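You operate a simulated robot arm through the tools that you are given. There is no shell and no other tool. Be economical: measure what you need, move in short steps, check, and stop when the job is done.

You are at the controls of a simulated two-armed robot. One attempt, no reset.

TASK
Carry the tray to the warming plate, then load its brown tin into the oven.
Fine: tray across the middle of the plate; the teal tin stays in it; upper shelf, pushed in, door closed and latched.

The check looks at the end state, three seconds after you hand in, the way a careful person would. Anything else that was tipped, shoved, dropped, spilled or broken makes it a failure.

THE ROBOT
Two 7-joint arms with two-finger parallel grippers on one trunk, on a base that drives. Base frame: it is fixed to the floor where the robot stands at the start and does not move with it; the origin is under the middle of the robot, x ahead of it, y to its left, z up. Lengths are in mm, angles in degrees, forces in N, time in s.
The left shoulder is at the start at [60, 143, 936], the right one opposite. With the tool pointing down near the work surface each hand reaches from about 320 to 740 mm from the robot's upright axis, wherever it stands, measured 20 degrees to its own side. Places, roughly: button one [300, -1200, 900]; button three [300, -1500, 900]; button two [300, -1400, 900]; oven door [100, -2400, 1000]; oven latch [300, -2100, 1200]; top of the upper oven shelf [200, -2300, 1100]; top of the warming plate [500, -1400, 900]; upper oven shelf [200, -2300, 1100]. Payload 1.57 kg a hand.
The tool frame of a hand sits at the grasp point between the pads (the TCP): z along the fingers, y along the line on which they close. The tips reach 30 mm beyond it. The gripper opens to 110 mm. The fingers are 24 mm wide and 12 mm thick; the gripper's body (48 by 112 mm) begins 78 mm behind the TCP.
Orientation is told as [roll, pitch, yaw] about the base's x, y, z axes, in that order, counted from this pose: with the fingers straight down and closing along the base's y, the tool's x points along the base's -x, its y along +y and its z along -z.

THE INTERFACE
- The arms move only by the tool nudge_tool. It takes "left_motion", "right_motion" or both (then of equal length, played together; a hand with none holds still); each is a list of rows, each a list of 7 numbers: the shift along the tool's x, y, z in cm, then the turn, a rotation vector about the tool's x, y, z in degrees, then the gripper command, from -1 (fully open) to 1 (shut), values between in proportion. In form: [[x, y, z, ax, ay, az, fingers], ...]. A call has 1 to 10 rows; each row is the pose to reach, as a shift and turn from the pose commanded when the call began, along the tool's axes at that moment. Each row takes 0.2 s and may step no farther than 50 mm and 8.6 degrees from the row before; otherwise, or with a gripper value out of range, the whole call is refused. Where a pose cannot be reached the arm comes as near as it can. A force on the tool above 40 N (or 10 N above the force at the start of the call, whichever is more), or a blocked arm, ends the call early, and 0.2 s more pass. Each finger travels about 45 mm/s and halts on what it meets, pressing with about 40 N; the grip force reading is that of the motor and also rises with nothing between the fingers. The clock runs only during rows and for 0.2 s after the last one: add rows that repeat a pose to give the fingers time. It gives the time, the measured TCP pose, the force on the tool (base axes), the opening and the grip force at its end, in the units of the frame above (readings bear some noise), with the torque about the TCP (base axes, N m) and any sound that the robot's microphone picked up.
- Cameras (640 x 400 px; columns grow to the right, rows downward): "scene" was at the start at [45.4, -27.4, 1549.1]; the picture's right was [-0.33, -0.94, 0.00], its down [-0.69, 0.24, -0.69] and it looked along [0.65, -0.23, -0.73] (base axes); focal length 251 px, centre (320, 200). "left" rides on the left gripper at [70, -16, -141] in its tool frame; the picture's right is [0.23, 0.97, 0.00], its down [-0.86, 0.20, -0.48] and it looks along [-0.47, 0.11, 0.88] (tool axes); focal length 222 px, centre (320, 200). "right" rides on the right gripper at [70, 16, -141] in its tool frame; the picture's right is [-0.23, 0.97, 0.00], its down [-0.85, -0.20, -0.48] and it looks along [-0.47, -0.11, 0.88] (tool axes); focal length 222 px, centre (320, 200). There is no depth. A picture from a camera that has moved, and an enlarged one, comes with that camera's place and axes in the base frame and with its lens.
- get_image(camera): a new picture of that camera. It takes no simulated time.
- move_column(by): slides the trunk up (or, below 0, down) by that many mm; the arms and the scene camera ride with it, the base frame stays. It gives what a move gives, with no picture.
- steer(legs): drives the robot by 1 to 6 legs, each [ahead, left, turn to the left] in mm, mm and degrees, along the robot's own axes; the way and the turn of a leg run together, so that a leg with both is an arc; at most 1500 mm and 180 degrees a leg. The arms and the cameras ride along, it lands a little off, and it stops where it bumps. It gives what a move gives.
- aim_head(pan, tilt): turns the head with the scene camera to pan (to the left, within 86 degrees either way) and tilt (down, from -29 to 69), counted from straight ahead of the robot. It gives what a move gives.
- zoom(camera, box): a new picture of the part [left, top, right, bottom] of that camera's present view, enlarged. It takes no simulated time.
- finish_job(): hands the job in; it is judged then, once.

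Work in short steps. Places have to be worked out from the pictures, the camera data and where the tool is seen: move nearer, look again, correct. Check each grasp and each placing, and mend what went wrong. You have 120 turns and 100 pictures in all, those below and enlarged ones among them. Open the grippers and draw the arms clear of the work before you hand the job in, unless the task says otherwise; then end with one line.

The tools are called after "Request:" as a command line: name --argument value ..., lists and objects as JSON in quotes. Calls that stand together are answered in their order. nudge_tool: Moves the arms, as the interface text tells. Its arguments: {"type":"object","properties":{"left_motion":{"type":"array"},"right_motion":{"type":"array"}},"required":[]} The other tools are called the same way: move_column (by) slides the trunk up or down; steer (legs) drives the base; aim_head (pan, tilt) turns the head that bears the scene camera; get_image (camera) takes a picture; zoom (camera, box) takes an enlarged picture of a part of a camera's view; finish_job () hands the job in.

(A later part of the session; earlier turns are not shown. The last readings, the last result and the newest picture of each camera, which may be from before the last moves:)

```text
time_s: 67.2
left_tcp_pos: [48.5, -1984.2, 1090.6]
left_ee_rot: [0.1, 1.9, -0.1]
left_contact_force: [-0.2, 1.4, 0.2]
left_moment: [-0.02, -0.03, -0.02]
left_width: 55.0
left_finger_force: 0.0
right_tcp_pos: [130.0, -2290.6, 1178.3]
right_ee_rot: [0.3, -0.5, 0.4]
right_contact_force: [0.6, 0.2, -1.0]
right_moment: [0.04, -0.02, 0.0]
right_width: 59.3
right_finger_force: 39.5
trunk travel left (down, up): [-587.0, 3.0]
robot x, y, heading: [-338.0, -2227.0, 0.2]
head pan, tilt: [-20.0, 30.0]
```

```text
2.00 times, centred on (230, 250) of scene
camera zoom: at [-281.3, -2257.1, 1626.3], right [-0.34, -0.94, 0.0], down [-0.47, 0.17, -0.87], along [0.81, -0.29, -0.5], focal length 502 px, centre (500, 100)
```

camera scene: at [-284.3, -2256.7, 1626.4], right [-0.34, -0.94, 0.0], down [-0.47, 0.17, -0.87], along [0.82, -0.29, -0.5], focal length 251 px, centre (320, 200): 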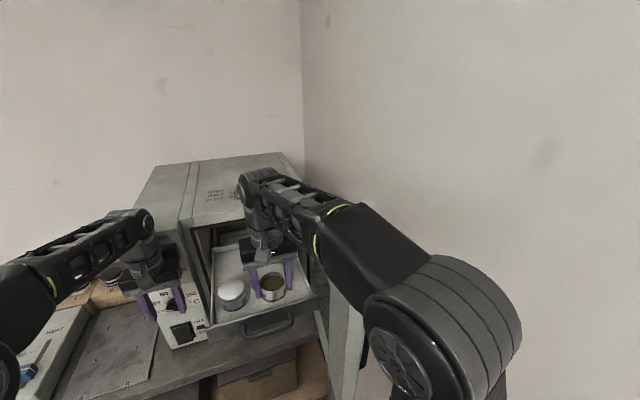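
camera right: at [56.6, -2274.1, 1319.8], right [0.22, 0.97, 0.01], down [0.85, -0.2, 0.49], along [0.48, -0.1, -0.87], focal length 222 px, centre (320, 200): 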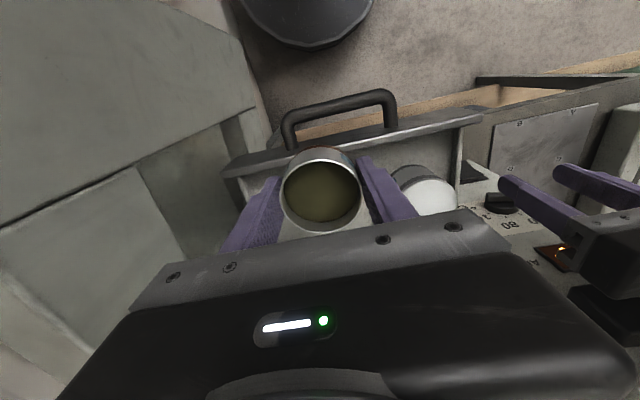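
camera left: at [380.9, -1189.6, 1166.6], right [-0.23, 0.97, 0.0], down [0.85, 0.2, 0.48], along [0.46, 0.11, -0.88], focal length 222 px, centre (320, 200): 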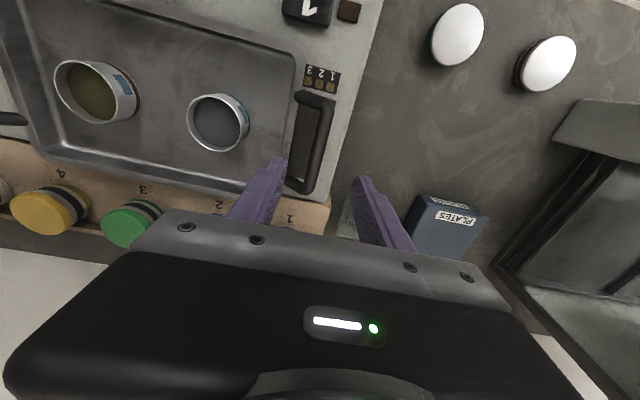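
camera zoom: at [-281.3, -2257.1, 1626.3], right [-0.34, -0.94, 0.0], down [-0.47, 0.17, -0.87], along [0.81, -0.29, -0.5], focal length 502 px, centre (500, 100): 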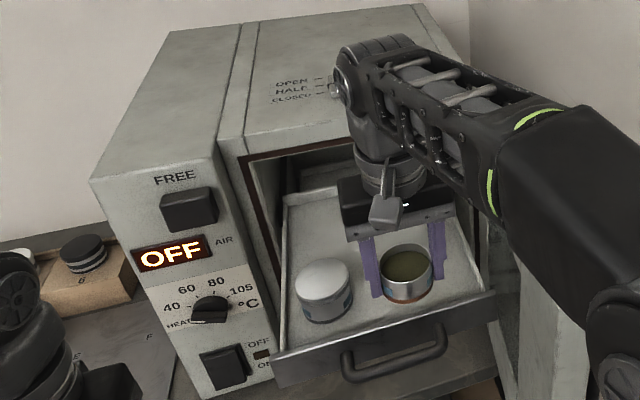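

Nothing on the panel seems changed. I drive forward 68 mm so that the tin is over the shelf spot (≈198, -2290).

Request:
steer --legs '[[68, 0, 0]]'

Request:
nudge_tool --right_motion '[[0, 0, 1, 0, 0, 0, 0.5], [0, 0, 2, 0, 0, 0, 0.5], [0, 0, 3, 0, 0, 0, 0.5], [0, 0, 4, 0, 0, 0, 0.5], [0, 0, 4, 0, 0, 0, 0.5]]'

Request:
get_image --camera "right"

Request:
zoom --camera "scene" --box '[110, 150, 350, 350]'

```text
time_s: 68.2
left_tcp_pos: [119.5, -1984.9, 1089.9]
left_ee_rot: [-0.2, 1.8, -0.1]
left_contact_force: [0.5, 0.1, -0.5]
left_moment: [0.0, 0.06, 0.04]
left_width: 55.0
left_finger_force: 0.1
right_tcp_pos: [199.2, -2290.2, 1177.3]
right_ee_rot: [0.3, -0.3, 0.1]
right_contact_force: [0.3, -0.2, -1.7]
right_moment: [0.01, 0.02, 0.01]
right_width: 59.4
right_finger_force: 40.2
trunk travel left (down, up): [-587.0, 3.0]
robot x, y, heading: [-268.2, -2223.2, 0.1]
head pan, tilt: [-20.0, 30.0]
```

```text
time_s: 69.4
left_tcp_pos: [117.9, -1985.0, 1091.5]
left_ee_rot: [0.0, 1.8, -0.1]
left_contact_force: [0.4, 0.6, -0.6]
left_moment: [-0.01, 0.0, 0.04]
left_width: 55.0
left_finger_force: 0.1
right_tcp_pos: [198.6, -2290.4, 1138.4]
right_ee_rot: [0.4, -0.5, 0.2]
right_contact_force: [0.5, 0.5, -1.2]
right_moment: [0.01, 0.01, 0.01]
right_width: 59.0
right_finger_force: 39.7
trunk travel left (down, up): [-587.0, 3.0]
robot x, y, heading: [-272.6, -2219.7, 0.3]
head pan, tilt: [-20.0, 30.0]
```

```text
39 pictures are left
camera right: at [127.1, -2274.4, 1279.3], right [0.22, 0.97, 0.01], down [0.85, -0.2, 0.48], along [0.47, -0.1, -0.87], focal length 222 px, centre (320, 200)
```

right: 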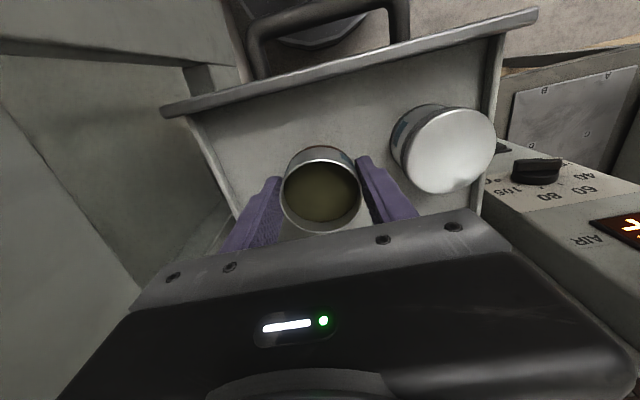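

```text
2.00 times, centred on (230, 250) of scene
camera zoom: at [-213.7, -2256.6, 1626.3], right [-0.34, -0.94, 0.0], down [-0.47, 0.17, -0.87], along [0.81, -0.29, -0.5], focal length 502 px, centre (500, 100)
```

zoom: 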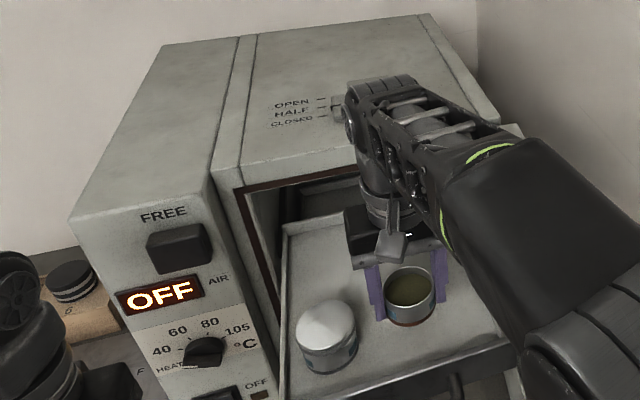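

Tin is over free shelf, clear of the lidded tin. I lower in small steps until contact.

Request:
nudge_tool --right_motion '[[0, 0, 0.6, 0, 0, 0, 0.5], [0, 0, 1.2, 0, 0, 0, 0.5], [0, 0, 1.6, 0, 0, 0, 0.5], [0, 0, 1.9, 0, 0, 0, 0.5], [0, 0, 2.2, 0, 0, 0, 0.5]]'

Request:
zoom --camera "scene" --box '[200, 210, 360, 350]'

```text
time_s: 70.6
left_tcp_pos: [117.7, -1984.6, 1089.9]
left_ee_rot: [-0.2, 1.8, -0.2]
left_contact_force: [0.3, 0.6, 1.1]
left_moment: [0.0, 0.01, 0.03]
left_width: 55.2
left_finger_force: 0.1
right_tcp_pos: [197.7, -2290.6, 1116.3]
right_ee_rot: [0.5, -0.5, 0.2]
right_contact_force: [0.4, 0.6, -1.1]
right_moment: [0.02, 0.04, -0.02]
right_width: 59.2
right_finger_force: 39.8
trunk travel left (down, up): [-587.0, 3.0]
robot x, y, heading: [-265.9, -2227.4, 0.3]
head pan, tilt: [-20.0, 30.0]
```

```text
2.86 times, centred on (280, 280) of scene
camera zoom: at [-213.6, -2256.4, 1626.3], right [-0.34, -0.94, 0.0], down [-0.47, 0.17, -0.87], along [0.81, -0.29, -0.5], focal length 717 px, centre (434, -29)
```

zoom: 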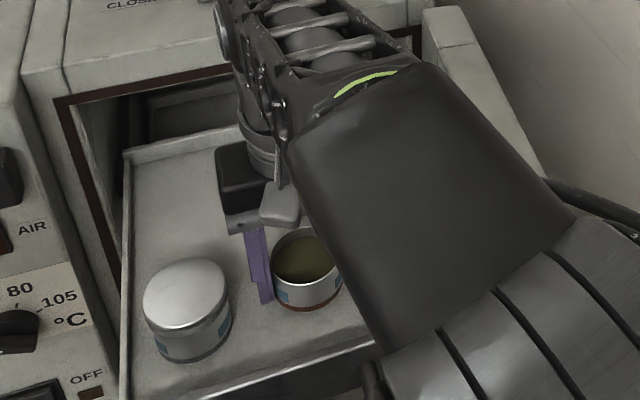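

No contact at 1116; I continue down 15 mm.

Request:
nudge_tool --right_motion '[[0, 0, 0.4, 0, 0, 0, 0.5], [0, 0, 0.7, 0, 0, 0, 0.5], [0, 0, 1.0, 0, 0, 0, 0.5], [0, 0, 1.3, 0, 0, 0, 0.5], [0, 0, 1.5, 0, 0, 0, 0.5]]'

```text
time_s: 72.0
left_tcp_pos: [117.2, -1984.0, 1090.0]
left_ee_rot: [-0.2, 1.8, -0.1]
left_contact_force: [0.3, -0.2, -0.5]
left_moment: [0.02, 0.02, 0.02]
left_width: 55.0
left_finger_force: 0.1
right_tcp_pos: [200.1, -2289.8, 1105.4]
right_ee_rot: [0.5, -1.1, 0.2]
right_contact_force: [-0.4, -1.6, 21.2]
right_moment: [-0.37, 0.43, 0.0]
right_width: 59.1
right_finger_force: 40.0
trunk travel left (down, up): [-587.0, 3.0]
robot x, y, heading: [-266.1, -2222.8, 0.2]
head pan, tilt: [-20.0, 30.0]
stopped in row 5 (right hand): the force on the tool passed its limit (the readings are from after the stop); the commanded pose is now the measured one
```

The tin stands on the shelf (z≈1072). I ease 1 mm, open to ~74 mm and rise straight up.

Request:
nudge_tool --right_motion '[[0, 0, -0.1, 0, 0, 0, 0.3], [0, 0, -0.1, 0, 0, 0, 0], [0, 0, -0.1, 0, 0, 0, -0.35], [0, 0, -0.1, 0, 0, 0, -0.35], [0, 0, -0.1, 0, 0, 0, -0.35]]'

Request:
get_image --camera "right"

```text
time_s: 73.2
left_tcp_pos: [118.1, -1984.9, 1089.3]
left_ee_rot: [0.0, 1.9, -0.2]
left_contact_force: [-1.6, -0.2, 0.6]
left_moment: [0.0, -0.03, 0.02]
left_width: 55.0
left_finger_force: 0.1
right_tcp_pos: [199.9, -2290.7, 1104.4]
right_ee_rot: [0.3, -0.7, 0.2]
right_contact_force: [-0.4, -0.3, 0.4]
right_moment: [0.01, 0.01, 0.02]
right_width: 74.3
right_finger_force: 0.0
trunk travel left (down, up): [-587.0, 3.0]
robot x, y, heading: [-269.9, -2224.1, 0.2]
head pan, tilt: [-20.0, 30.0]
```

```text
36 pictures are left
camera right: at [128.2, -2274.1, 1244.9], right [0.22, 0.97, 0.01], down [0.85, -0.2, 0.49], along [0.48, -0.1, -0.87], focal length 222 px, centre (320, 200)
```

right: 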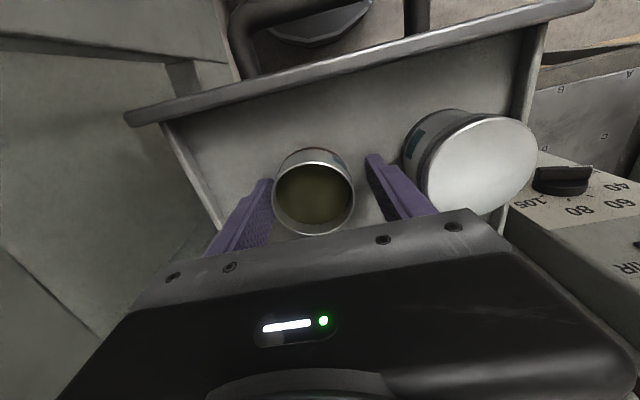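

Both tins stand free. I rise 70 mm and back the robot off 230 mm.

Request:
nudge_tool --right_motion '[[0, 0, -1.5, 0, 0, 0, -0.35], [0, 0, -3.5, 0, 0, 0, -0.35], [0, 0, -5.5, 0, 0, 0, -0.35], [0, 0, -7, 0, 0, 0, 0], [0, 0, -7, 0, 0, 0, 0.5], [0, 0, -7, 0, 0, 0, 1], [0, 0, -7, 0, 0, 0, 1]]'

Request:
steer --legs '[[-230, 0, 0]]'

Request:
aim_head --pan -8 --tilt 35

Request:
zoom --camera "scene" --box '[180, 100, 460, 300]'

Request:
get_image --camera "right"

```text
time_s: 74.8
left_tcp_pos: [117.2, -1984.1, 1090.9]
left_ee_rot: [-0.2, 1.9, -0.2]
left_contact_force: [0.1, 0.1, 0.0]
left_moment: [-0.04, 0.0, 0.01]
left_width: 55.1
left_finger_force: 0.1
right_tcp_pos: [200.1, -2290.5, 1173.1]
right_ee_rot: [0.4, -0.9, 0.3]
right_contact_force: [-0.6, 0.5, -0.1]
right_moment: [-0.01, -0.06, -0.01]
right_width: 0.0
right_finger_force: 5.5
trunk travel left (down, up): [-587.0, 3.0]
robot x, y, heading: [-268.6, -2228.3, 0.3]
head pan, tilt: [-20.0, 30.0]
```

```text
time_s: 76.5
left_tcp_pos: [-115.5, -1985.2, 1090.7]
left_ee_rot: [-0.1, 1.8, -0.1]
left_contact_force: [-0.6, -0.5, 0.5]
left_moment: [-0.01, -0.01, -0.03]
left_width: 54.9
left_finger_force: 0.2
right_tcp_pos: [-32.3, -2291.8, 1175.8]
right_ee_rot: [0.4, -0.8, 0.4]
right_contact_force: [-0.7, -0.2, 0.6]
right_moment: [-0.01, -0.03, -0.05]
right_width: 0.0
right_finger_force: 21.3
trunk travel left (down, up): [-587.0, 3.0]
robot x, y, heading: [-501.8, -2225.0, 0.1]
head pan, tilt: [-20.0, 30.0]
```

```text
time_s: 77.2
left_tcp_pos: [-114.4, -1984.2, 1090.8]
left_ee_rot: [-0.1, 1.9, -0.1]
left_contact_force: [-0.7, 0.0, -0.3]
left_moment: [-0.01, 0.05, 0.0]
left_width: 55.0
left_finger_force: 0.0
right_tcp_pos: [-33.1, -2291.0, 1174.4]
right_ee_rot: [0.4, -0.9, 0.4]
right_contact_force: [-0.7, -0.7, 0.6]
right_moment: [0.0, -0.01, 0.02]
right_width: 0.2
right_finger_force: 20.7
trunk travel left (down, up): [-587.0, 3.0]
robot x, y, heading: [-496.7, -2224.1, 0.4]
head pan, tilt: [-8.0, 35.0]
```

```text
2.00 times, centred on (320, 200) of scene
camera zoom: at [-442.7, -2238.8, 1618.6], right [-0.14, -0.99, 0.0], down [-0.57, 0.08, -0.82], along [0.81, -0.11, -0.57], focal length 502 px, centre (320, 200)
```

zoom: 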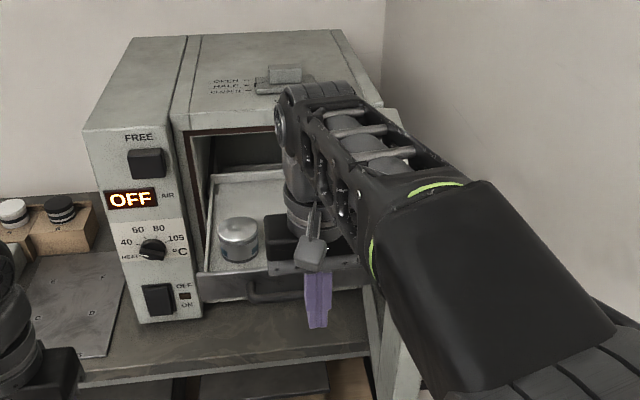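

```text
34 pictures are left
camera right: at [-103.6, -2275.3, 1315.4], right [0.22, 0.98, 0.01], down [0.85, -0.2, 0.49], along [0.48, -0.1, -0.87], focal length 222 px, centre (320, 200)
```

right: 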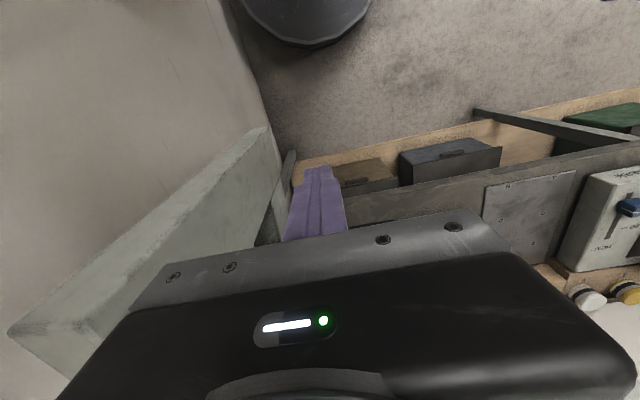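

I use the closed right fingers on the middle of the shelf's handle (y≈-2263, z≈1060). I lower the hand to z≈1078 in front of it and drive 70 mm nearer.

Request:
nudge_tool --right_motion '[[0, 1.4, 2, 0, 0, 0, 1], [0, 2.8, 4, 0, 0, 0, 1], [0, 2.8, 6, 0, 0, 0, 1], [0, 2.8, 8, 0, 0, 0, 1], [0, 2.8, 9.6, 0, 0, 0, 1], [0, 2.8, 9.6, 0, 0, 0, 1]]'

Request:
steer --legs '[[65, 0, 0]]'

Request:
zoom --camera "scene" --box '[200, 120, 420, 300]'

Request:
get_image --camera "right"

```text
time_s: 78.6
left_tcp_pos: [-113.2, -1984.3, 1089.8]
left_ee_rot: [-0.1, 1.9, -0.1]
left_contact_force: [0.8, 0.2, 0.2]
left_moment: [0.0, 0.0, 0.0]
left_width: 54.9
left_finger_force: 0.0
right_tcp_pos: [-30.9, -2261.0, 1078.0]
right_ee_rot: [0.4, -0.9, 0.5]
right_contact_force: [1.1, -0.3, -0.1]
right_moment: [0.02, 0.01, 0.02]
right_width: 0.0
right_finger_force: 20.9
trunk travel left (down, up): [-587.0, 3.0]
robot x, y, heading: [-501.8, -2229.4, 0.4]
head pan, tilt: [-8.0, 35.0]
```

```text
time_s: 79.6
left_tcp_pos: [-47.8, -1984.2, 1089.6]
left_ee_rot: [-0.1, 2.1, -0.2]
left_contact_force: [0.5, 0.9, -0.4]
left_moment: [0.0, 0.06, -0.03]
left_width: 54.9
left_finger_force: 0.1
right_tcp_pos: [35.6, -2262.0, 1077.6]
right_ee_rot: [0.4, -0.8, 0.4]
right_contact_force: [1.3, -1.2, -0.3]
right_moment: [0.01, 0.03, 0.01]
right_width: 0.0
right_finger_force: 21.4
trunk travel left (down, up): [-587.0, 3.0]
robot x, y, heading: [-435.8, -2225.5, 0.4]
head pan, tilt: [-8.0, 35.0]
```

```text
2.22 times, centred on (310, 210) of scene
camera zoom: at [-375.5, -2238.3, 1618.4], right [-0.14, -0.99, 0.0], down [-0.57, 0.08, -0.82], along [0.81, -0.11, -0.57], focal length 558 px, centre (342, 178)
```

zoom: 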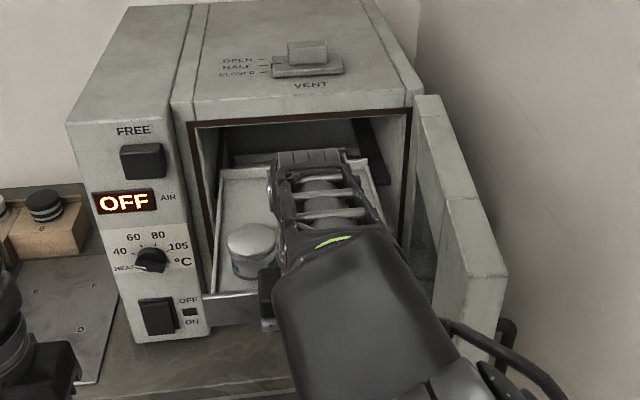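

```text
32 pictures are left
camera right: at [-35.6, -2246.0, 1218.9], right [0.22, 0.98, 0.01], down [0.85, -0.2, 0.49], along [0.48, -0.1, -0.87], focal length 222 px, centre (320, 200)
```

right: 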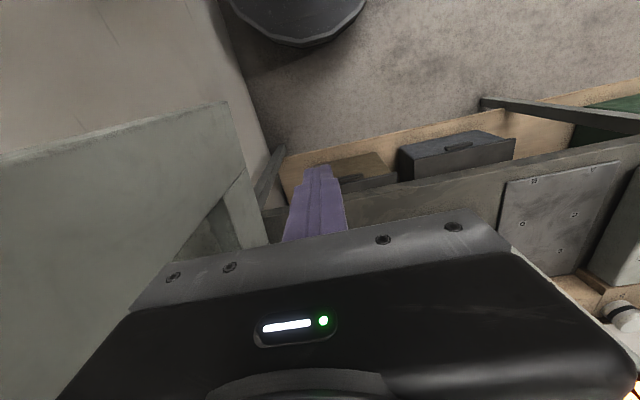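

The elbow is near the open door, so I move the robot 85 mm to the left and bring the hand back to y≈-2263 by the arm.

Request:
steer --legs '[[0, 85, 0]]'

Request:
nudge_tool --right_motion '[[0, -3, 0, 0, 0, 0, 1], [0, -6, 0, 0, 0, 0, 1], [0, -8.6, 0, 0, 0, 0, 1], [0, -8.6, 0, 0, 0, 0, 1]]'

Request:
get_image --camera "scene"

```text
time_s: 80.7
left_tcp_pos: [-48.6, -1899.3, 1090.0]
left_ee_rot: [-0.3, 1.9, -0.1]
left_contact_force: [0.1, 1.2, -0.3]
left_moment: [-0.03, 0.02, -0.01]
left_width: 55.0
left_finger_force: 0.0
right_tcp_pos: [33.8, -2176.5, 1079.0]
right_ee_rot: [0.4, -0.9, 0.3]
right_contact_force: [-0.7, 0.1, -0.2]
right_moment: [-0.06, 0.0, -0.01]
right_width: 0.0
right_finger_force: 21.3
trunk travel left (down, up): [-587.0, 3.0]
robot x, y, heading: [-435.9, -2142.5, -0.0]
head pan, tilt: [-8.0, 35.0]
```

```text
time_s: 81.7
left_tcp_pos: [-49.5, -1899.9, 1089.5]
left_ee_rot: [-0.3, 1.9, -0.1]
left_contact_force: [0.8, 0.4, -0.6]
left_moment: [-0.02, 0.02, 0.04]
left_width: 55.0
left_finger_force: 0.0
right_tcp_pos: [35.5, -2262.6, 1078.6]
right_ee_rot: [0.4, -0.8, 0.5]
right_contact_force: [-0.1, 0.1, 0.1]
right_moment: [-0.05, 0.0, -0.01]
right_width: 0.0
right_finger_force: 20.7
trunk travel left (down, up): [-587.0, 3.0]
robot x, y, heading: [-436.3, -2136.2, 0.3]
head pan, tilt: [-8.0, 35.0]
```

```text
31 pictures are left
camera scene: at [-378.2, -2153.4, 1618.5], right [-0.13, -0.99, 0.0], down [-0.57, 0.08, -0.82], along [0.81, -0.11, -0.57], focal length 251 px, centre (320, 200)
```

scene: 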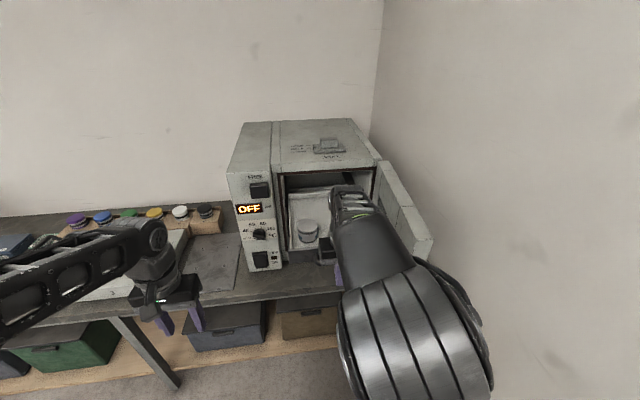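

Elbow clears the door's inner face now. I push the shelf by driving forward in short legs.

Request:
steer --legs '[[70, 0, 0]]'

Request:
get_image --camera "right"

```text
time_s: 82.7
left_tcp_pos: [23.8, -1900.1, 1090.2]
left_ee_rot: [-0.1, 1.9, -0.1]
left_contact_force: [0.6, -0.7, -0.9]
left_moment: [0.0, 0.04, 0.01]
left_width: 55.0
left_finger_force: 0.1
right_tcp_pos: [106.9, -2263.9, 1077.7]
right_ee_rot: [0.4, -0.8, 0.3]
right_contact_force: [0.3, 0.2, -0.6]
right_moment: [0.04, 0.06, 0.0]
right_width: 0.0
right_finger_force: 21.8
trunk travel left (down, up): [-587.0, 3.0]
robot x, y, heading: [-365.3, -2141.4, 0.3]
head pan, tilt: [-8.0, 35.0]
```

```text
30 pictures are left
camera right: at [34.4, -2247.0, 1217.9], right [0.22, 0.98, 0.01], down [0.85, -0.2, 0.49], along [0.48, -0.1, -0.87], focal length 222 px, centre (320, 200)
```

right: 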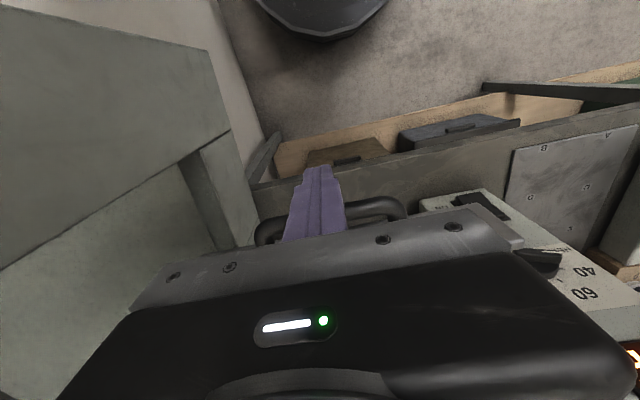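

Fingers are centred just ahead of the handle bar. I continue 45 mm.

Request:
steer --legs '[[45, 0, 0]]'

Request:
get_image --camera "right"

```text
time_s: 83.6
left_tcp_pos: [69.0, -1899.8, 1089.2]
left_ee_rot: [-0.1, 2.0, -0.1]
left_contact_force: [0.2, -0.3, -0.6]
left_moment: [0.02, 0.03, 0.0]
left_width: 55.3
left_finger_force: 0.2
right_tcp_pos: [151.0, -2261.9, 1078.1]
right_ee_rot: [0.4, -0.8, 0.3]
right_contact_force: [0.3, -0.2, -0.9]
right_moment: [0.03, 0.07, -0.01]
right_width: 0.0
right_finger_force: 20.9
trunk travel left (down, up): [-587.0, 3.0]
robot x, y, heading: [-319.1, -2141.2, -0.1]
head pan, tilt: [-8.0, 35.0]
```

```text
29 pictures are left
camera right: at [79.7, -2246.9, 1217.6], right [0.22, 0.97, 0.01], down [0.85, -0.2, 0.49], along [0.48, -0.1, -0.87], focal length 222 px, centre (320, 200)
```

right: 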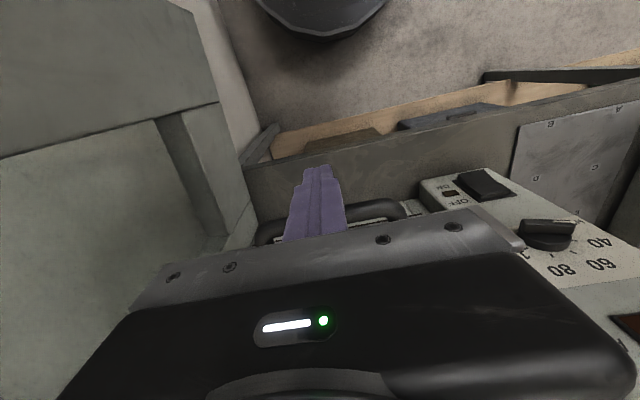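

The handle keeps the same place relative to the fingers, so the shelf likely moves. I check with the scene camera.

Request:
zoom --camera "scene" --box '[200, 100, 480, 320]'

```text
1.82 times, centred on (340, 210) of scene
camera zoom: at [-260.2, -2153.3, 1618.4], right [-0.14, -0.99, 0.0], down [-0.57, 0.08, -0.82], along [0.81, -0.11, -0.58], focal length 457 px, centre (284, 182)
```

zoom: 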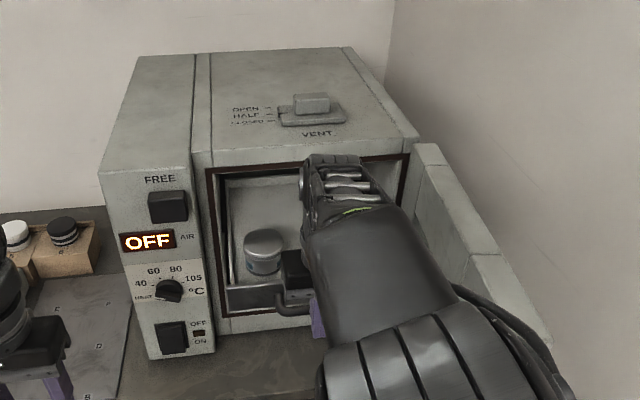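

The shelf is sliding in. I go on with 30 mm legs.

Request:
steer --legs '[[35, 0, 0]]'

Request:
zoom --camera "scene" --box '[200, 100, 480, 320]'

```text
time_s: 84.5
left_tcp_pos: [103.3, -1899.2, 1088.8]
left_ee_rot: [-0.1, 2.0, -0.1]
left_contact_force: [0.4, -0.1, 0.2]
left_moment: [-0.01, 0.02, 0.01]
left_width: 55.0
left_finger_force: 0.1
right_tcp_pos: [185.6, -2262.1, 1077.1]
right_ee_rot: [0.4, -0.7, 0.3]
right_contact_force: [-0.2, 0.1, -0.7]
right_moment: [-0.01, 0.06, -0.01]
right_width: 0.0
right_finger_force: 22.0
trunk travel left (down, up): [-587.0, 3.0]
robot x, y, heading: [-291.3, -2138.4, 0.3]
head pan, tilt: [-8.0, 35.0]
```

```text
1.82 times, centred on (340, 210) of scene
camera zoom: at [-225.3, -2153.2, 1618.4], right [-0.14, -0.99, 0.0], down [-0.57, 0.08, -0.82], along [0.81, -0.11, -0.57], focal length 457 px, centre (284, 182)
```

zoom: 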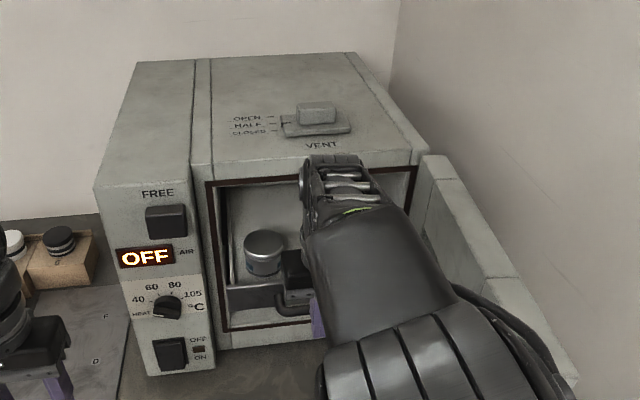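

Still sliding freely; another 30 mm.

Request:
steer --legs '[[30, 0, 0]]'

Request:
zoom --camera "scene" --box '[200, 100, 480, 320]'

```text
time_s: 85.3
left_tcp_pos: [133.0, -1899.8, 1090.7]
left_ee_rot: [-0.1, 2.0, -0.1]
left_contact_force: [0.1, 0.1, -0.8]
left_moment: [0.05, 0.0, -0.01]
left_width: 54.9
left_finger_force: 0.0
right_tcp_pos: [216.5, -2262.6, 1077.9]
right_ee_rot: [0.4, -0.8, 0.2]
right_contact_force: [-0.8, -0.2, 0.0]
right_moment: [0.01, 0.04, 0.03]
right_width: 0.0
right_finger_force: 21.4
trunk travel left (down, up): [-587.0, 3.0]
robot x, y, heading: [-256.9, -2138.2, 0.5]
head pan, tilt: [-8.0, 35.0]
```

```text
1.82 times, centred on (340, 210) of scene
camera zoom: at [-195.8, -2153.1, 1618.4], right [-0.14, -0.99, 0.0], down [-0.57, 0.08, -0.82], along [0.81, -0.11, -0.57], focal length 457 px, centre (284, 182)
```

zoom: 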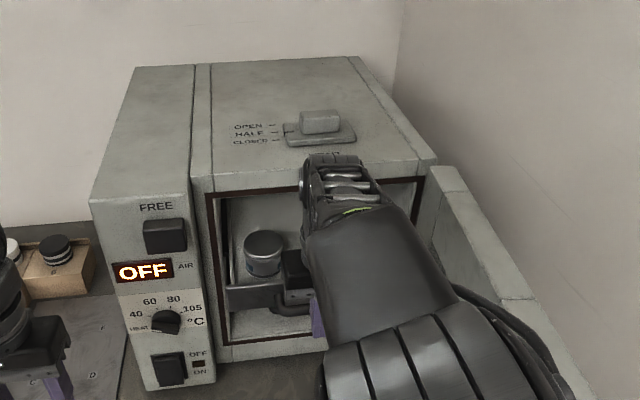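

Lip is at x≈268, oven front ≈317. I keep pushing.

Request:
steer --legs '[[30, 0, 0]]'

Request:
zoom --camera "scene" --box '[200, 100, 480, 320]'

```text
time_s: 86.2
left_tcp_pos: [161.8, -1899.8, 1089.0]
left_ee_rot: [-0.1, 1.9, -0.1]
left_contact_force: [0.2, -0.4, -0.9]
left_moment: [0.01, 0.02, -0.01]
left_width: 54.7
left_finger_force: 0.0
right_tcp_pos: [246.6, -2261.6, 1078.0]
right_ee_rot: [0.3, -0.8, 0.3]
right_contact_force: [0.0, -0.2, 0.3]
right_moment: [0.0, 0.0, -0.03]
right_width: 0.0
right_finger_force: 21.3
trunk travel left (down, up): [-587.0, 3.0]
robot x, y, heading: [-226.4, -2139.6, 0.5]
head pan, tilt: [-8.0, 35.0]
```

```text
1.82 times, centred on (340, 210) of scene
camera zoom: at [-166.1, -2153.0, 1618.4], right [-0.14, -0.99, 0.0], down [-0.57, 0.08, -0.82], along [0.81, -0.11, -0.57], focal length 457 px, centre (284, 182)
```

zoom: 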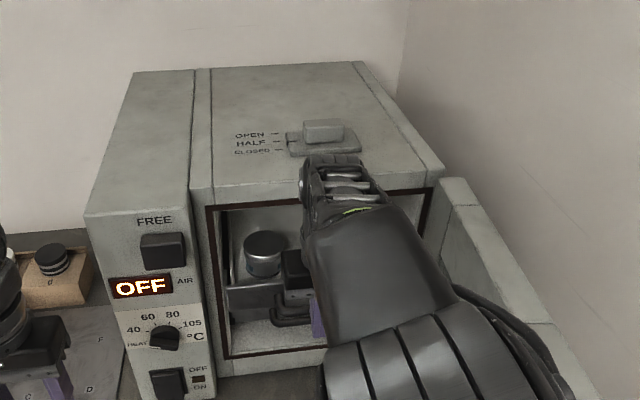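

Nearly in. Another 20 mm.

Request:
steer --legs '[[20, 0, 0]]'

Request:
zoom --camera "scene" --box '[240, 150, 420, 310]'

```text
time_s: 86.9
left_tcp_pos: [181.3, -1900.5, 1089.5]
left_ee_rot: [-0.2, 2.1, 0.0]
left_contact_force: [0.5, 0.5, -0.1]
left_moment: [-0.01, 0.04, -0.02]
left_width: 54.9
left_finger_force: 0.1
right_tcp_pos: [265.6, -2262.3, 1077.8]
right_ee_rot: [0.3, -0.8, 0.3]
right_contact_force: [-0.4, 0.0, 0.0]
right_moment: [0.0, 0.02, -0.02]
right_width: 0.2
right_finger_force: 21.8
trunk travel left (down, up): [-587.0, 3.0]
robot x, y, heading: [-208.9, -2139.1, 0.2]
head pan, tilt: [-8.0, 35.0]
```

```text
2.50 times, centred on (330, 230) of scene
camera zoom: at [-147.2, -2153.0, 1618.5], right [-0.14, -0.99, 0.0], down [-0.57, 0.08, -0.82], along [0.81, -0.11, -0.57], focal length 628 px, centre (295, 125)
```

zoom: 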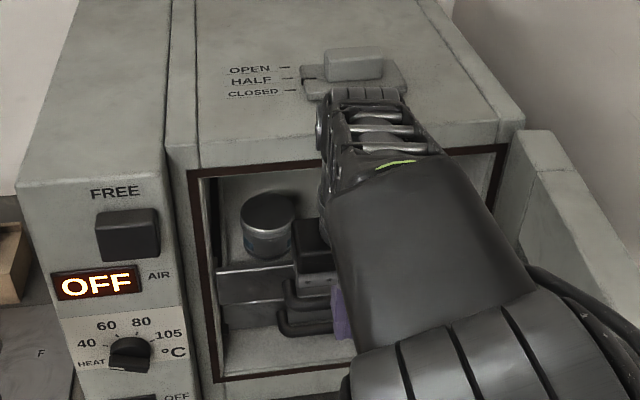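

Upper shelf is now almost flush with the lower one. I push the last bit with the arm in 5 mm steps to feel the stop.

Request:
nudge_tool --right_motion '[[-0.5, 0, 0, 0, 0, 0, 1], [-1, 0, 0, 0, 0, 0, 1], [-1.5, 0, 0, 0, 0, 0, 1], [-2, 0, 0, 0, 0, 0, 1]]'

Request:
zoom --camera "scene" --box '[240, 150, 420, 310]'

```text
time_s: 87.9
left_tcp_pos: [180.6, -1900.3, 1091.1]
left_ee_rot: [-0.2, 1.8, -0.1]
left_contact_force: [-0.4, -0.9, -0.1]
left_moment: [0.0, 0.0, 0.02]
left_width: 54.7
left_finger_force: 0.0
right_tcp_pos: [285.6, -2262.5, 1078.0]
right_ee_rot: [0.4, -0.9, 0.4]
right_contact_force: [-0.3, -0.5, 0.0]
right_moment: [-0.01, -0.01, 0.0]
right_width: 0.0
right_finger_force: 21.2
trunk travel left (down, up): [-587.0, 3.0]
robot x, y, heading: [-205.7, -2141.7, 0.2]
head pan, tilt: [-8.0, 35.0]
```

```text
2.50 times, centred on (330, 230) of scene
camera zoom: at [-148.6, -2153.0, 1618.6], right [-0.14, -0.99, 0.0], down [-0.57, 0.08, -0.82], along [0.81, -0.11, -0.57], focal length 628 px, centre (295, 125)
```

zoom: 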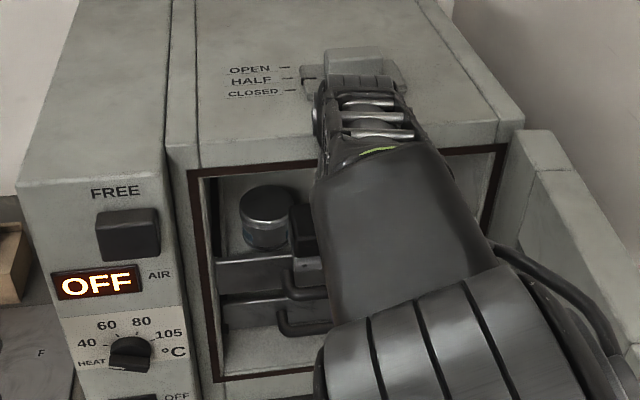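

No stop felt yet, and the wrist nears the oven's top frame. I draw the hand back 100 mm, and look at the shelf before the final push with a tilted hand.

Request:
nudge_tool --right_motion '[[4, 0, 0, 0, 0, 0, 1], [8, 0, 0, 0, 0, 0, 1], [10, 0, 0, 0, -8, 0, 1], [10, 0, 0, 0, -16, 0, 1], [10, 0, 0, 0, -24, 0, 1], [10, 0, 0, 0, -32, 0, 1], [10, 0, 0, 0, -40, 0, 1], [10, 0, 0, 0, -40, 0, 1]]'

Request:
zoom --camera "scene" --box '[240, 150, 420, 310]'

Request:
get_image --camera "right"

```text
time_s: 89.7
left_tcp_pos: [181.1, -1899.2, 1090.8]
left_ee_rot: [-0.1, 2.0, -0.1]
left_contact_force: [0.4, -0.3, -0.9]
left_moment: [0.0, 0.0, -0.01]
left_width: 54.8
left_finger_force: 0.1
right_tcp_pos: [209.7, -2253.0, 1094.4]
right_ee_rot: [0.6, -40.9, 0.0]
right_contact_force: [0.2, -0.1, 0.1]
right_moment: [0.04, 0.05, -0.01]
right_width: 0.0
right_finger_force: 21.5
right hand out of reach, approached as far as the arm can: row 7, 8
trunk travel left (down, up): [-587.0, 3.0]
robot x, y, heading: [-206.9, -2138.4, 0.5]
head pan, tilt: [-8.0, 35.0]
```

```text
2.50 times, centred on (330, 230) of scene
camera zoom: at [-148.7, -2153.8, 1618.6], right [-0.14, -0.99, 0.0], down [-0.57, 0.08, -0.82], along [0.81, -0.11, -0.57], focal length 628 px, centre (295, 125)
```

zoom: 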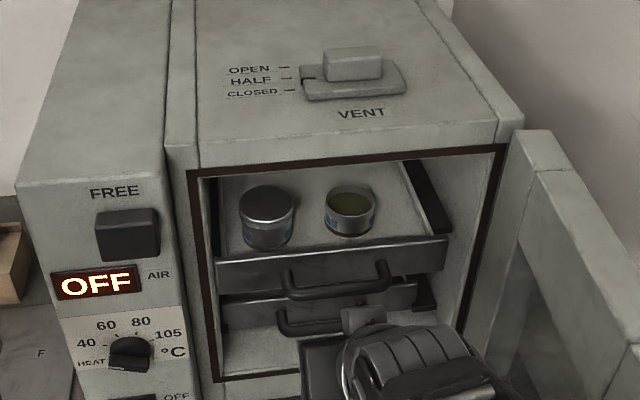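

```text
21 pictures are left
camera right: at [64.4, -2236.2, 1156.3], right [0.17, 0.97, 0.16], down [0.33, -0.2, 0.92], along [0.93, -0.1, -0.36], focal length 222 px, centre (320, 200)
```

right: 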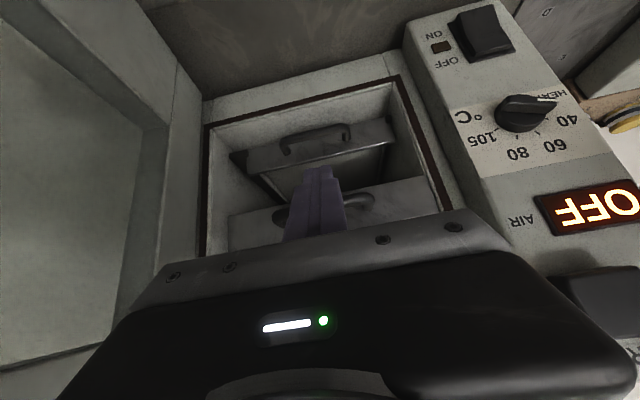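

Both tins stand upright inside; the upper shelf still sits ~40 mm proud of the lower one. I back up 70 mm for reach and bring the tilted fingertips in front of the handle.

Request:
steer --legs '[[-70, 0, 0]]'

Request:
nudge_tool --right_motion '[[-0.5, -0.5, 2.5, 0, 0, 0, 1], [-2, -1, 4.5, 0, 0, 0, 1], [-4, -1, 6.5, 0, 0, 0, 1], [-6, -1, 8.4, 0, 0, 0, 1], [-6, -1, 8.4, 0, 0, 0, 1]]'

Request:
get_image --camera "right"

```text
time_s: 90.8
left_tcp_pos: [109.7, -1899.8, 1090.4]
left_ee_rot: [-0.1, 1.8, -0.1]
left_contact_force: [0.1, 0.7, 0.0]
left_moment: [0.0, -0.05, 0.02]
left_width: 55.0
left_finger_force: 0.0
right_tcp_pos: [139.2, -2252.0, 1094.4]
right_ee_rot: [0.5, -40.9, 0.0]
right_contact_force: [-1.5, -0.8, 0.2]
right_moment: [0.01, -0.05, 0.01]
right_width: 0.1
right_finger_force: 21.2
trunk travel left (down, up): [-587.0, 3.0]
robot x, y, heading: [-274.8, -2137.0, 0.4]
head pan, tilt: [-8.0, 35.0]
```

```text
time_s: 92.0
left_tcp_pos: [111.4, -1899.6, 1089.1]
left_ee_rot: [-0.1, 1.9, 0.0]
left_contact_force: [0.4, 0.3, 0.3]
left_moment: [0.03, -0.03, 0.03]
left_width: 54.7
left_finger_force: 0.0
right_tcp_pos: [239.9, -2260.4, 1070.3]
right_ee_rot: [0.5, -40.8, -0.1]
right_contact_force: [-0.3, 0.2, 0.3]
right_moment: [0.03, -0.05, -0.01]
right_width: 0.0
right_finger_force: 21.0
trunk travel left (down, up): [-587.0, 3.0]
robot x, y, heading: [-278.0, -2142.0, 0.2]
head pan, tilt: [-8.0, 35.0]
```

```text
20 pictures are left
camera right: at [94.6, -2244.5, 1132.4], right [0.17, 0.97, 0.16], down [0.34, -0.2, 0.92], along [0.93, -0.1, -0.36], focal length 222 px, centre (320, 200)
```

right: 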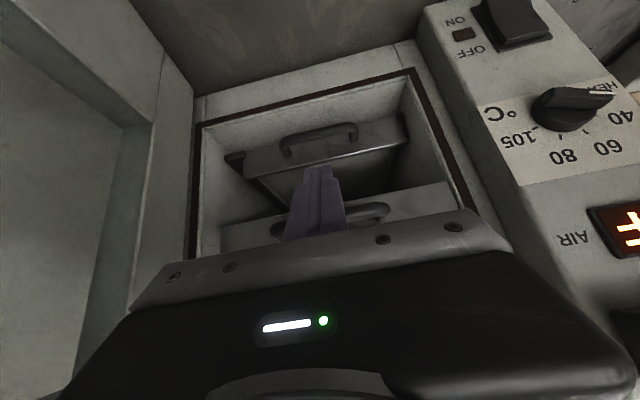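

The fingertips are at the handle's middle. I push forward in 10 mm steps up to 60 mm, force-limited.

Request:
nudge_tool --right_motion '[[-1.5, 0, 1.3, 0, 0, 0, 1], [-2.3, 0, 2.0, 0, 0, 0, 1], [-3.0, 0, 2.6, 0, 0, 0, 1], [-3.8, 0, 3.3, 0, 0, 0, 1], [-4.5, 0, 3.9, 0, 0, 0, 1], [-5.3, 0, 4.6, 0, 0, 0, 1]]'

Request:
get_image --camera "right"

```text
time_s: 93.3
left_tcp_pos: [111.3, -1899.9, 1089.9]
left_ee_rot: [-0.1, 1.9, -0.1]
left_contact_force: [0.8, 0.2, 0.5]
left_moment: [-0.02, 0.01, -0.03]
left_width: 54.9
left_finger_force: 0.0
right_tcp_pos: [312.0, -2261.0, 1070.1]
right_ee_rot: [0.5, -40.8, 0.0]
right_contact_force: [-0.8, 0.4, -0.9]
right_moment: [0.02, -0.13, 0.01]
right_width: 0.2
right_finger_force: 21.3
trunk travel left (down, up): [-587.0, 3.0]
robot x, y, heading: [-275.4, -2139.9, -0.3]
head pan, tilt: [-8.0, 35.0]
```

```text
19 pictures are left
camera right: at [166.1, -2244.7, 1131.3], right [0.17, 0.97, 0.15], down [0.34, -0.2, 0.92], along [0.93, -0.1, -0.36], focal length 222 px, centre (320, 200)
```

right: 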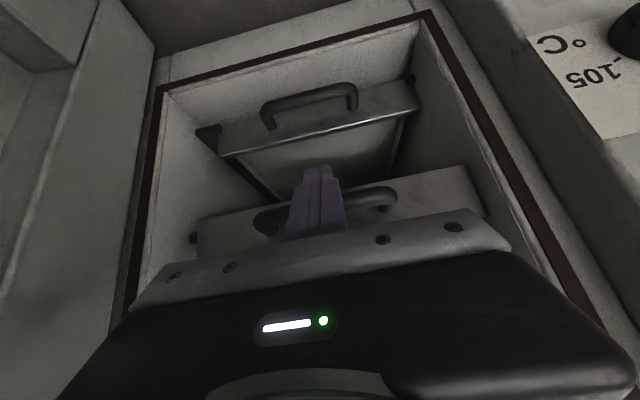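

Still sliding without force; I go on up to 40 mm, until a stop is felt.

Request:
nudge_tool --right_motion '[[-0.75, 0, 0.65, 0, 0, 0, 1], [-1.5, 0, 1.3, 0, 0, 0, 1], [-2.3, 0, 2.0, 0, 0, 0, 1], [-3.0, 0, 2.6, 0, 0, 0, 1]]'

Request:
zoom --camera "scene" --box '[230, 110, 430, 290]'

```text
time_s: 94.3
left_tcp_pos: [109.1, -1900.6, 1090.2]
left_ee_rot: [0.0, 1.8, -0.1]
left_contact_force: [0.0, 0.7, 0.0]
left_moment: [0.02, -0.03, -0.02]
left_width: 55.0
left_finger_force: 0.1
right_tcp_pos: [345.7, -2260.6, 1069.2]
right_ee_rot: [0.5, -40.4, 0.1]
right_contact_force: [-23.9, 0.9, -7.3]
right_moment: [0.0, 0.15, 0.01]
right_width: 0.1
right_finger_force: 21.2
trunk travel left (down, up): [-587.0, 3.0]
robot x, y, heading: [-271.9, -2140.3, 0.3]
head pan, tilt: [-8.0, 35.0]
```

```text
2.22 times, centred on (330, 200) of scene
camera zoom: at [-221.4, -2153.5, 1618.6], right [-0.14, -0.99, 0.0], down [-0.57, 0.08, -0.82], along [0.81, -0.11, -0.57], focal length 558 px, centre (298, 200)
```

zoom: 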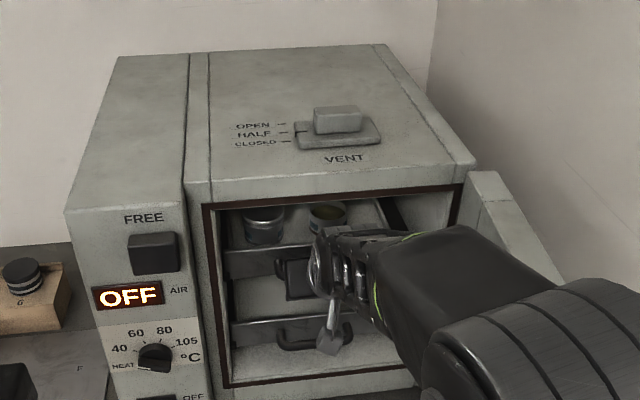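

The shelf met its end stop (24 N). I withdraw the hand straight back along the same line, then back the robot 250 mm.

Request:
nudge_tool --right_motion '[[2.3, 0, -2, 0, 0, 0, 1], [5.3, 0, -4.6, 0, 0, 0, 1], [8.3, 0, -7.2, 0, 0, 0, 1], [9.8, 0, -8.5, 0, 0, 0, 1]]'

Request:
steer --legs '[[-330, 0, 0]]'

Request:
aim_head --pan -20 --tilt 30

Request:
get_image --camera "scene"

```text
time_s: 95.3
left_tcp_pos: [110.3, -1898.9, 1090.0]
left_ee_rot: [-0.1, 1.9, -0.1]
left_contact_force: [-0.4, -1.0, 0.4]
left_moment: [-0.01, -0.03, 0.0]
left_width: 55.2
left_finger_force: 0.1
right_tcp_pos: [222.0, -2262.0, 1071.3]
right_ee_rot: [0.5, -40.9, -0.1]
right_contact_force: [0.1, -0.3, 0.2]
right_moment: [0.02, 0.01, 0.0]
right_width: 0.2
right_finger_force: 21.1
trunk travel left (down, up): [-587.0, 3.0]
robot x, y, heading: [-276.0, -2138.7, 0.4]
head pan, tilt: [-8.0, 35.0]
```

```text
time_s: 97.5
left_tcp_pos: [-221.5, -1900.9, 1090.1]
left_ee_rot: [-0.1, 2.0, 0.1]
left_contact_force: [0.1, 0.3, 0.2]
left_moment: [-0.06, -0.01, -0.03]
left_width: 54.9
left_finger_force: 0.2
right_tcp_pos: [-109.4, -2261.7, 1072.0]
right_ee_rot: [0.5, -40.8, 0.2]
right_contact_force: [-0.2, 0.7, -0.3]
right_moment: [-0.01, 0.03, -0.01]
right_width: 0.4
right_finger_force: 21.7
trunk travel left (down, up): [-587.0, 3.0]
robot x, y, heading: [-610.5, -2140.9, 0.3]
head pan, tilt: [-8.0, 35.0]
```

```text
time_s: 98.3
left_tcp_pos: [-220.2, -1899.4, 1089.4]
left_ee_rot: [-0.2, 1.9, 0.2]
left_contact_force: [0.1, -0.5, 0.3]
left_moment: [0.0, 0.04, 0.02]
left_width: 54.9
left_finger_force: 0.0
right_tcp_pos: [-108.2, -2261.3, 1070.2]
right_ee_rot: [0.5, -40.9, 0.2]
right_contact_force: [-0.2, -0.3, -0.1]
right_moment: [0.03, -0.01, 0.0]
right_width: 0.3
right_finger_force: 21.5
trunk travel left (down, up): [-587.0, 3.0]
robot x, y, heading: [-608.9, -2141.9, 0.5]
head pan, tilt: [-20.0, 30.0]
```

```text
17 pictures are left
camera scene: at [-550.8, -2173.5, 1626.3], right [-0.33, -0.94, 0.0], down [-0.47, 0.17, -0.87], along [0.82, -0.29, -0.5], focal length 251 px, centre (320, 200)
```

scene: 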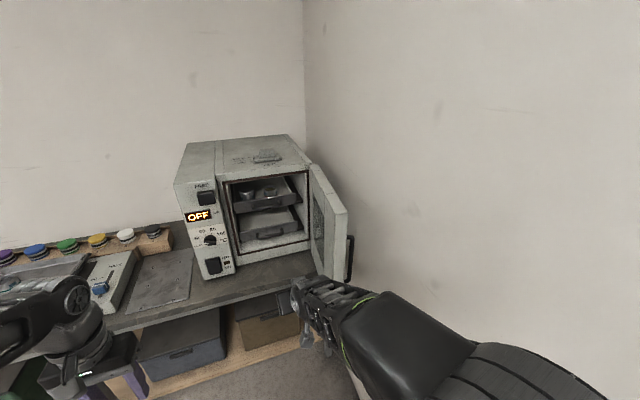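

I zoom on the door and its outer handle.

Request:
zoom --camera "scene" --box '[170, 130, 370, 300]'

```text
2.35 times, centred on (270, 215) of scene
camera zoom: at [-550.8, -2173.5, 1626.3], right [-0.33, -0.94, 0.0], down [-0.47, 0.17, -0.87], along [0.82, -0.29, -0.5], focal length 591 px, centre (438, 165)
```

zoom: 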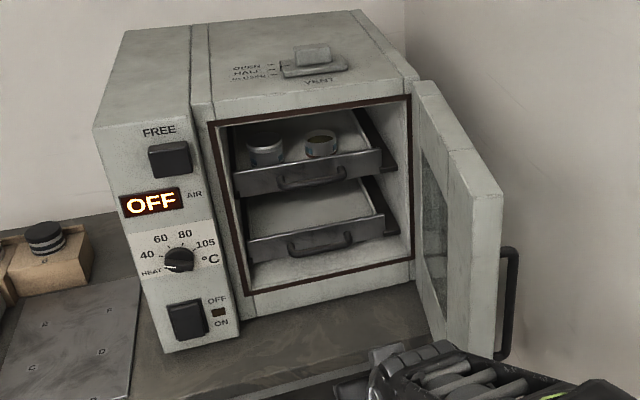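

The door's free edge is at about x≈-30, y -2400…-2432 (33 mm thick), its outer handle lower at z 925–1135. I'll straddle the free edge at z≈1190 with fingers pointing forward and swing it. I back off 70 mm and reorient the right hand.

Request:
steer --legs '[[-80, 0, 0]]'

Request:
nudge_tool --right_motion '[[-1.2, -2.2, -1.3, 0, -7, 0, 0.5], [-2.4, -4.4, -2.6, 0, -14, 0, 0], [-3.6, -6.6, -3.9, 0, -21, 0, -0.4], [-4.8, -8.8, -5.2, 0, -28, 0, -0.4], [-6, -11, -6.5, 0, -35, 0, -0.4], [-7.2, -13.2, -7.8, 0, -42, 0, -0.4], [-7.9, -15.4, -9.1, 0, -49, 0, -0.4], [-7.9, -15.4, -9.1, 0, -49, 0, -0.4]]'

Request:
get_image --camera "right"

```text
time_s: 99.3
left_tcp_pos: [-300.2, -1900.6, 1090.3]
left_ee_rot: [-0.1, 1.9, 0.2]
left_contact_force: [-0.9, -0.1, 0.2]
left_moment: [0.0, -0.03, 0.0]
left_width: 54.8
left_finger_force: 0.1
right_tcp_pos: [-188.9, -2261.6, 1072.8]
right_ee_rot: [0.6, -40.9, 0.1]
right_contact_force: [-0.4, -0.1, -0.8]
right_moment: [0.02, -0.02, 0.0]
right_width: 0.0
right_finger_force: 21.5
trunk travel left (down, up): [-587.0, 3.0]
robot x, y, heading: [-684.1, -2144.7, 0.3]
head pan, tilt: [-20.0, 30.0]
```

```text
time_s: 101.1
left_tcp_pos: [-299.4, -1901.6, 1089.7]
left_ee_rot: [-0.1, 2.0, 0.3]
left_contact_force: [-1.0, 0.4, 0.3]
left_moment: [-0.01, -0.01, 0.0]
left_width: 55.1
left_finger_force: 0.0
right_tcp_pos: [-152.4, -2432.5, 1201.3]
right_ee_rot: [66.6, -89.6, -66.2]
right_contact_force: [0.0, 0.1, 0.2]
right_moment: [0.03, -0.03, 0.01]
right_width: 76.8
right_finger_force: 0.0
right hand out of reach, approached as far as the arm can: row 3, 4, 5, 6, 7, 8
trunk travel left (down, up): [-587.0, 3.0]
robot x, y, heading: [-687.6, -2142.4, 0.5]
head pan, tilt: [-20.0, 30.0]
```

```text
15 pictures are left
camera right: at [-294.2, -2416.0, 1132.7], right [-0.01, 0.97, 0.23], down [-0.47, -0.21, 0.86], along [0.88, -0.1, 0.46], focal length 222 px, centre (320, 200)
```

right: 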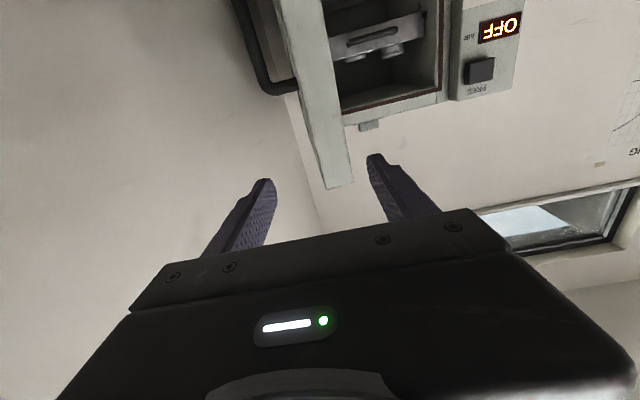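

The view confirms the door edge at y -2435…-2400, top z≈1254. I shift 14 mm left and drive 112 mm forward to straddle it.

Request:
steer --legs '[[0, 14, 0], [112, 0, 0]]'

Request:
get_image --camera "right"

```text
time_s: 102.7
left_tcp_pos: [-184.8, -1886.9, 1088.8]
left_ee_rot: [-0.1, 2.0, 0.1]
left_contact_force: [-0.2, -0.6, 0.1]
left_moment: [-0.01, 0.02, 0.0]
left_width: 54.8
left_finger_force: 0.1
right_tcp_pos: [-36.7, -2417.5, 1200.2]
right_ee_rot: [52.2, -89.5, -51.7]
right_contact_force: [0.9, 0.2, -0.1]
right_moment: [0.0, -0.02, -0.02]
right_width: 76.9
right_finger_force: 0.0
trunk travel left (down, up): [-587.0, 3.0]
robot x, y, heading: [-573.9, -2129.9, 0.4]
head pan, tilt: [-20.0, 30.0]
```

```text
14 pictures are left
camera right: at [-179.4, -2401.5, 1132.1], right [-0.01, 0.97, 0.23], down [-0.47, -0.21, 0.86], along [0.88, -0.1, 0.46], focal length 222 px, centre (320, 200)
```

right: 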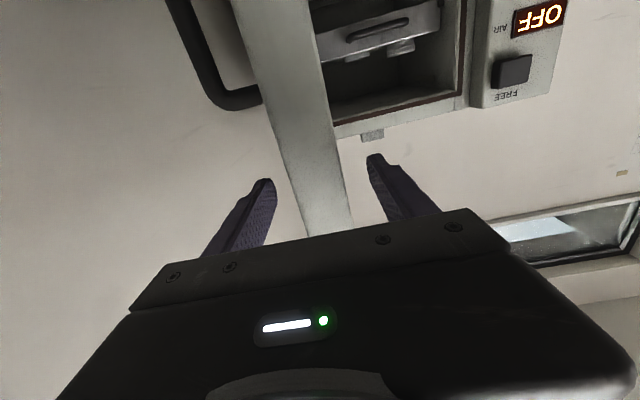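

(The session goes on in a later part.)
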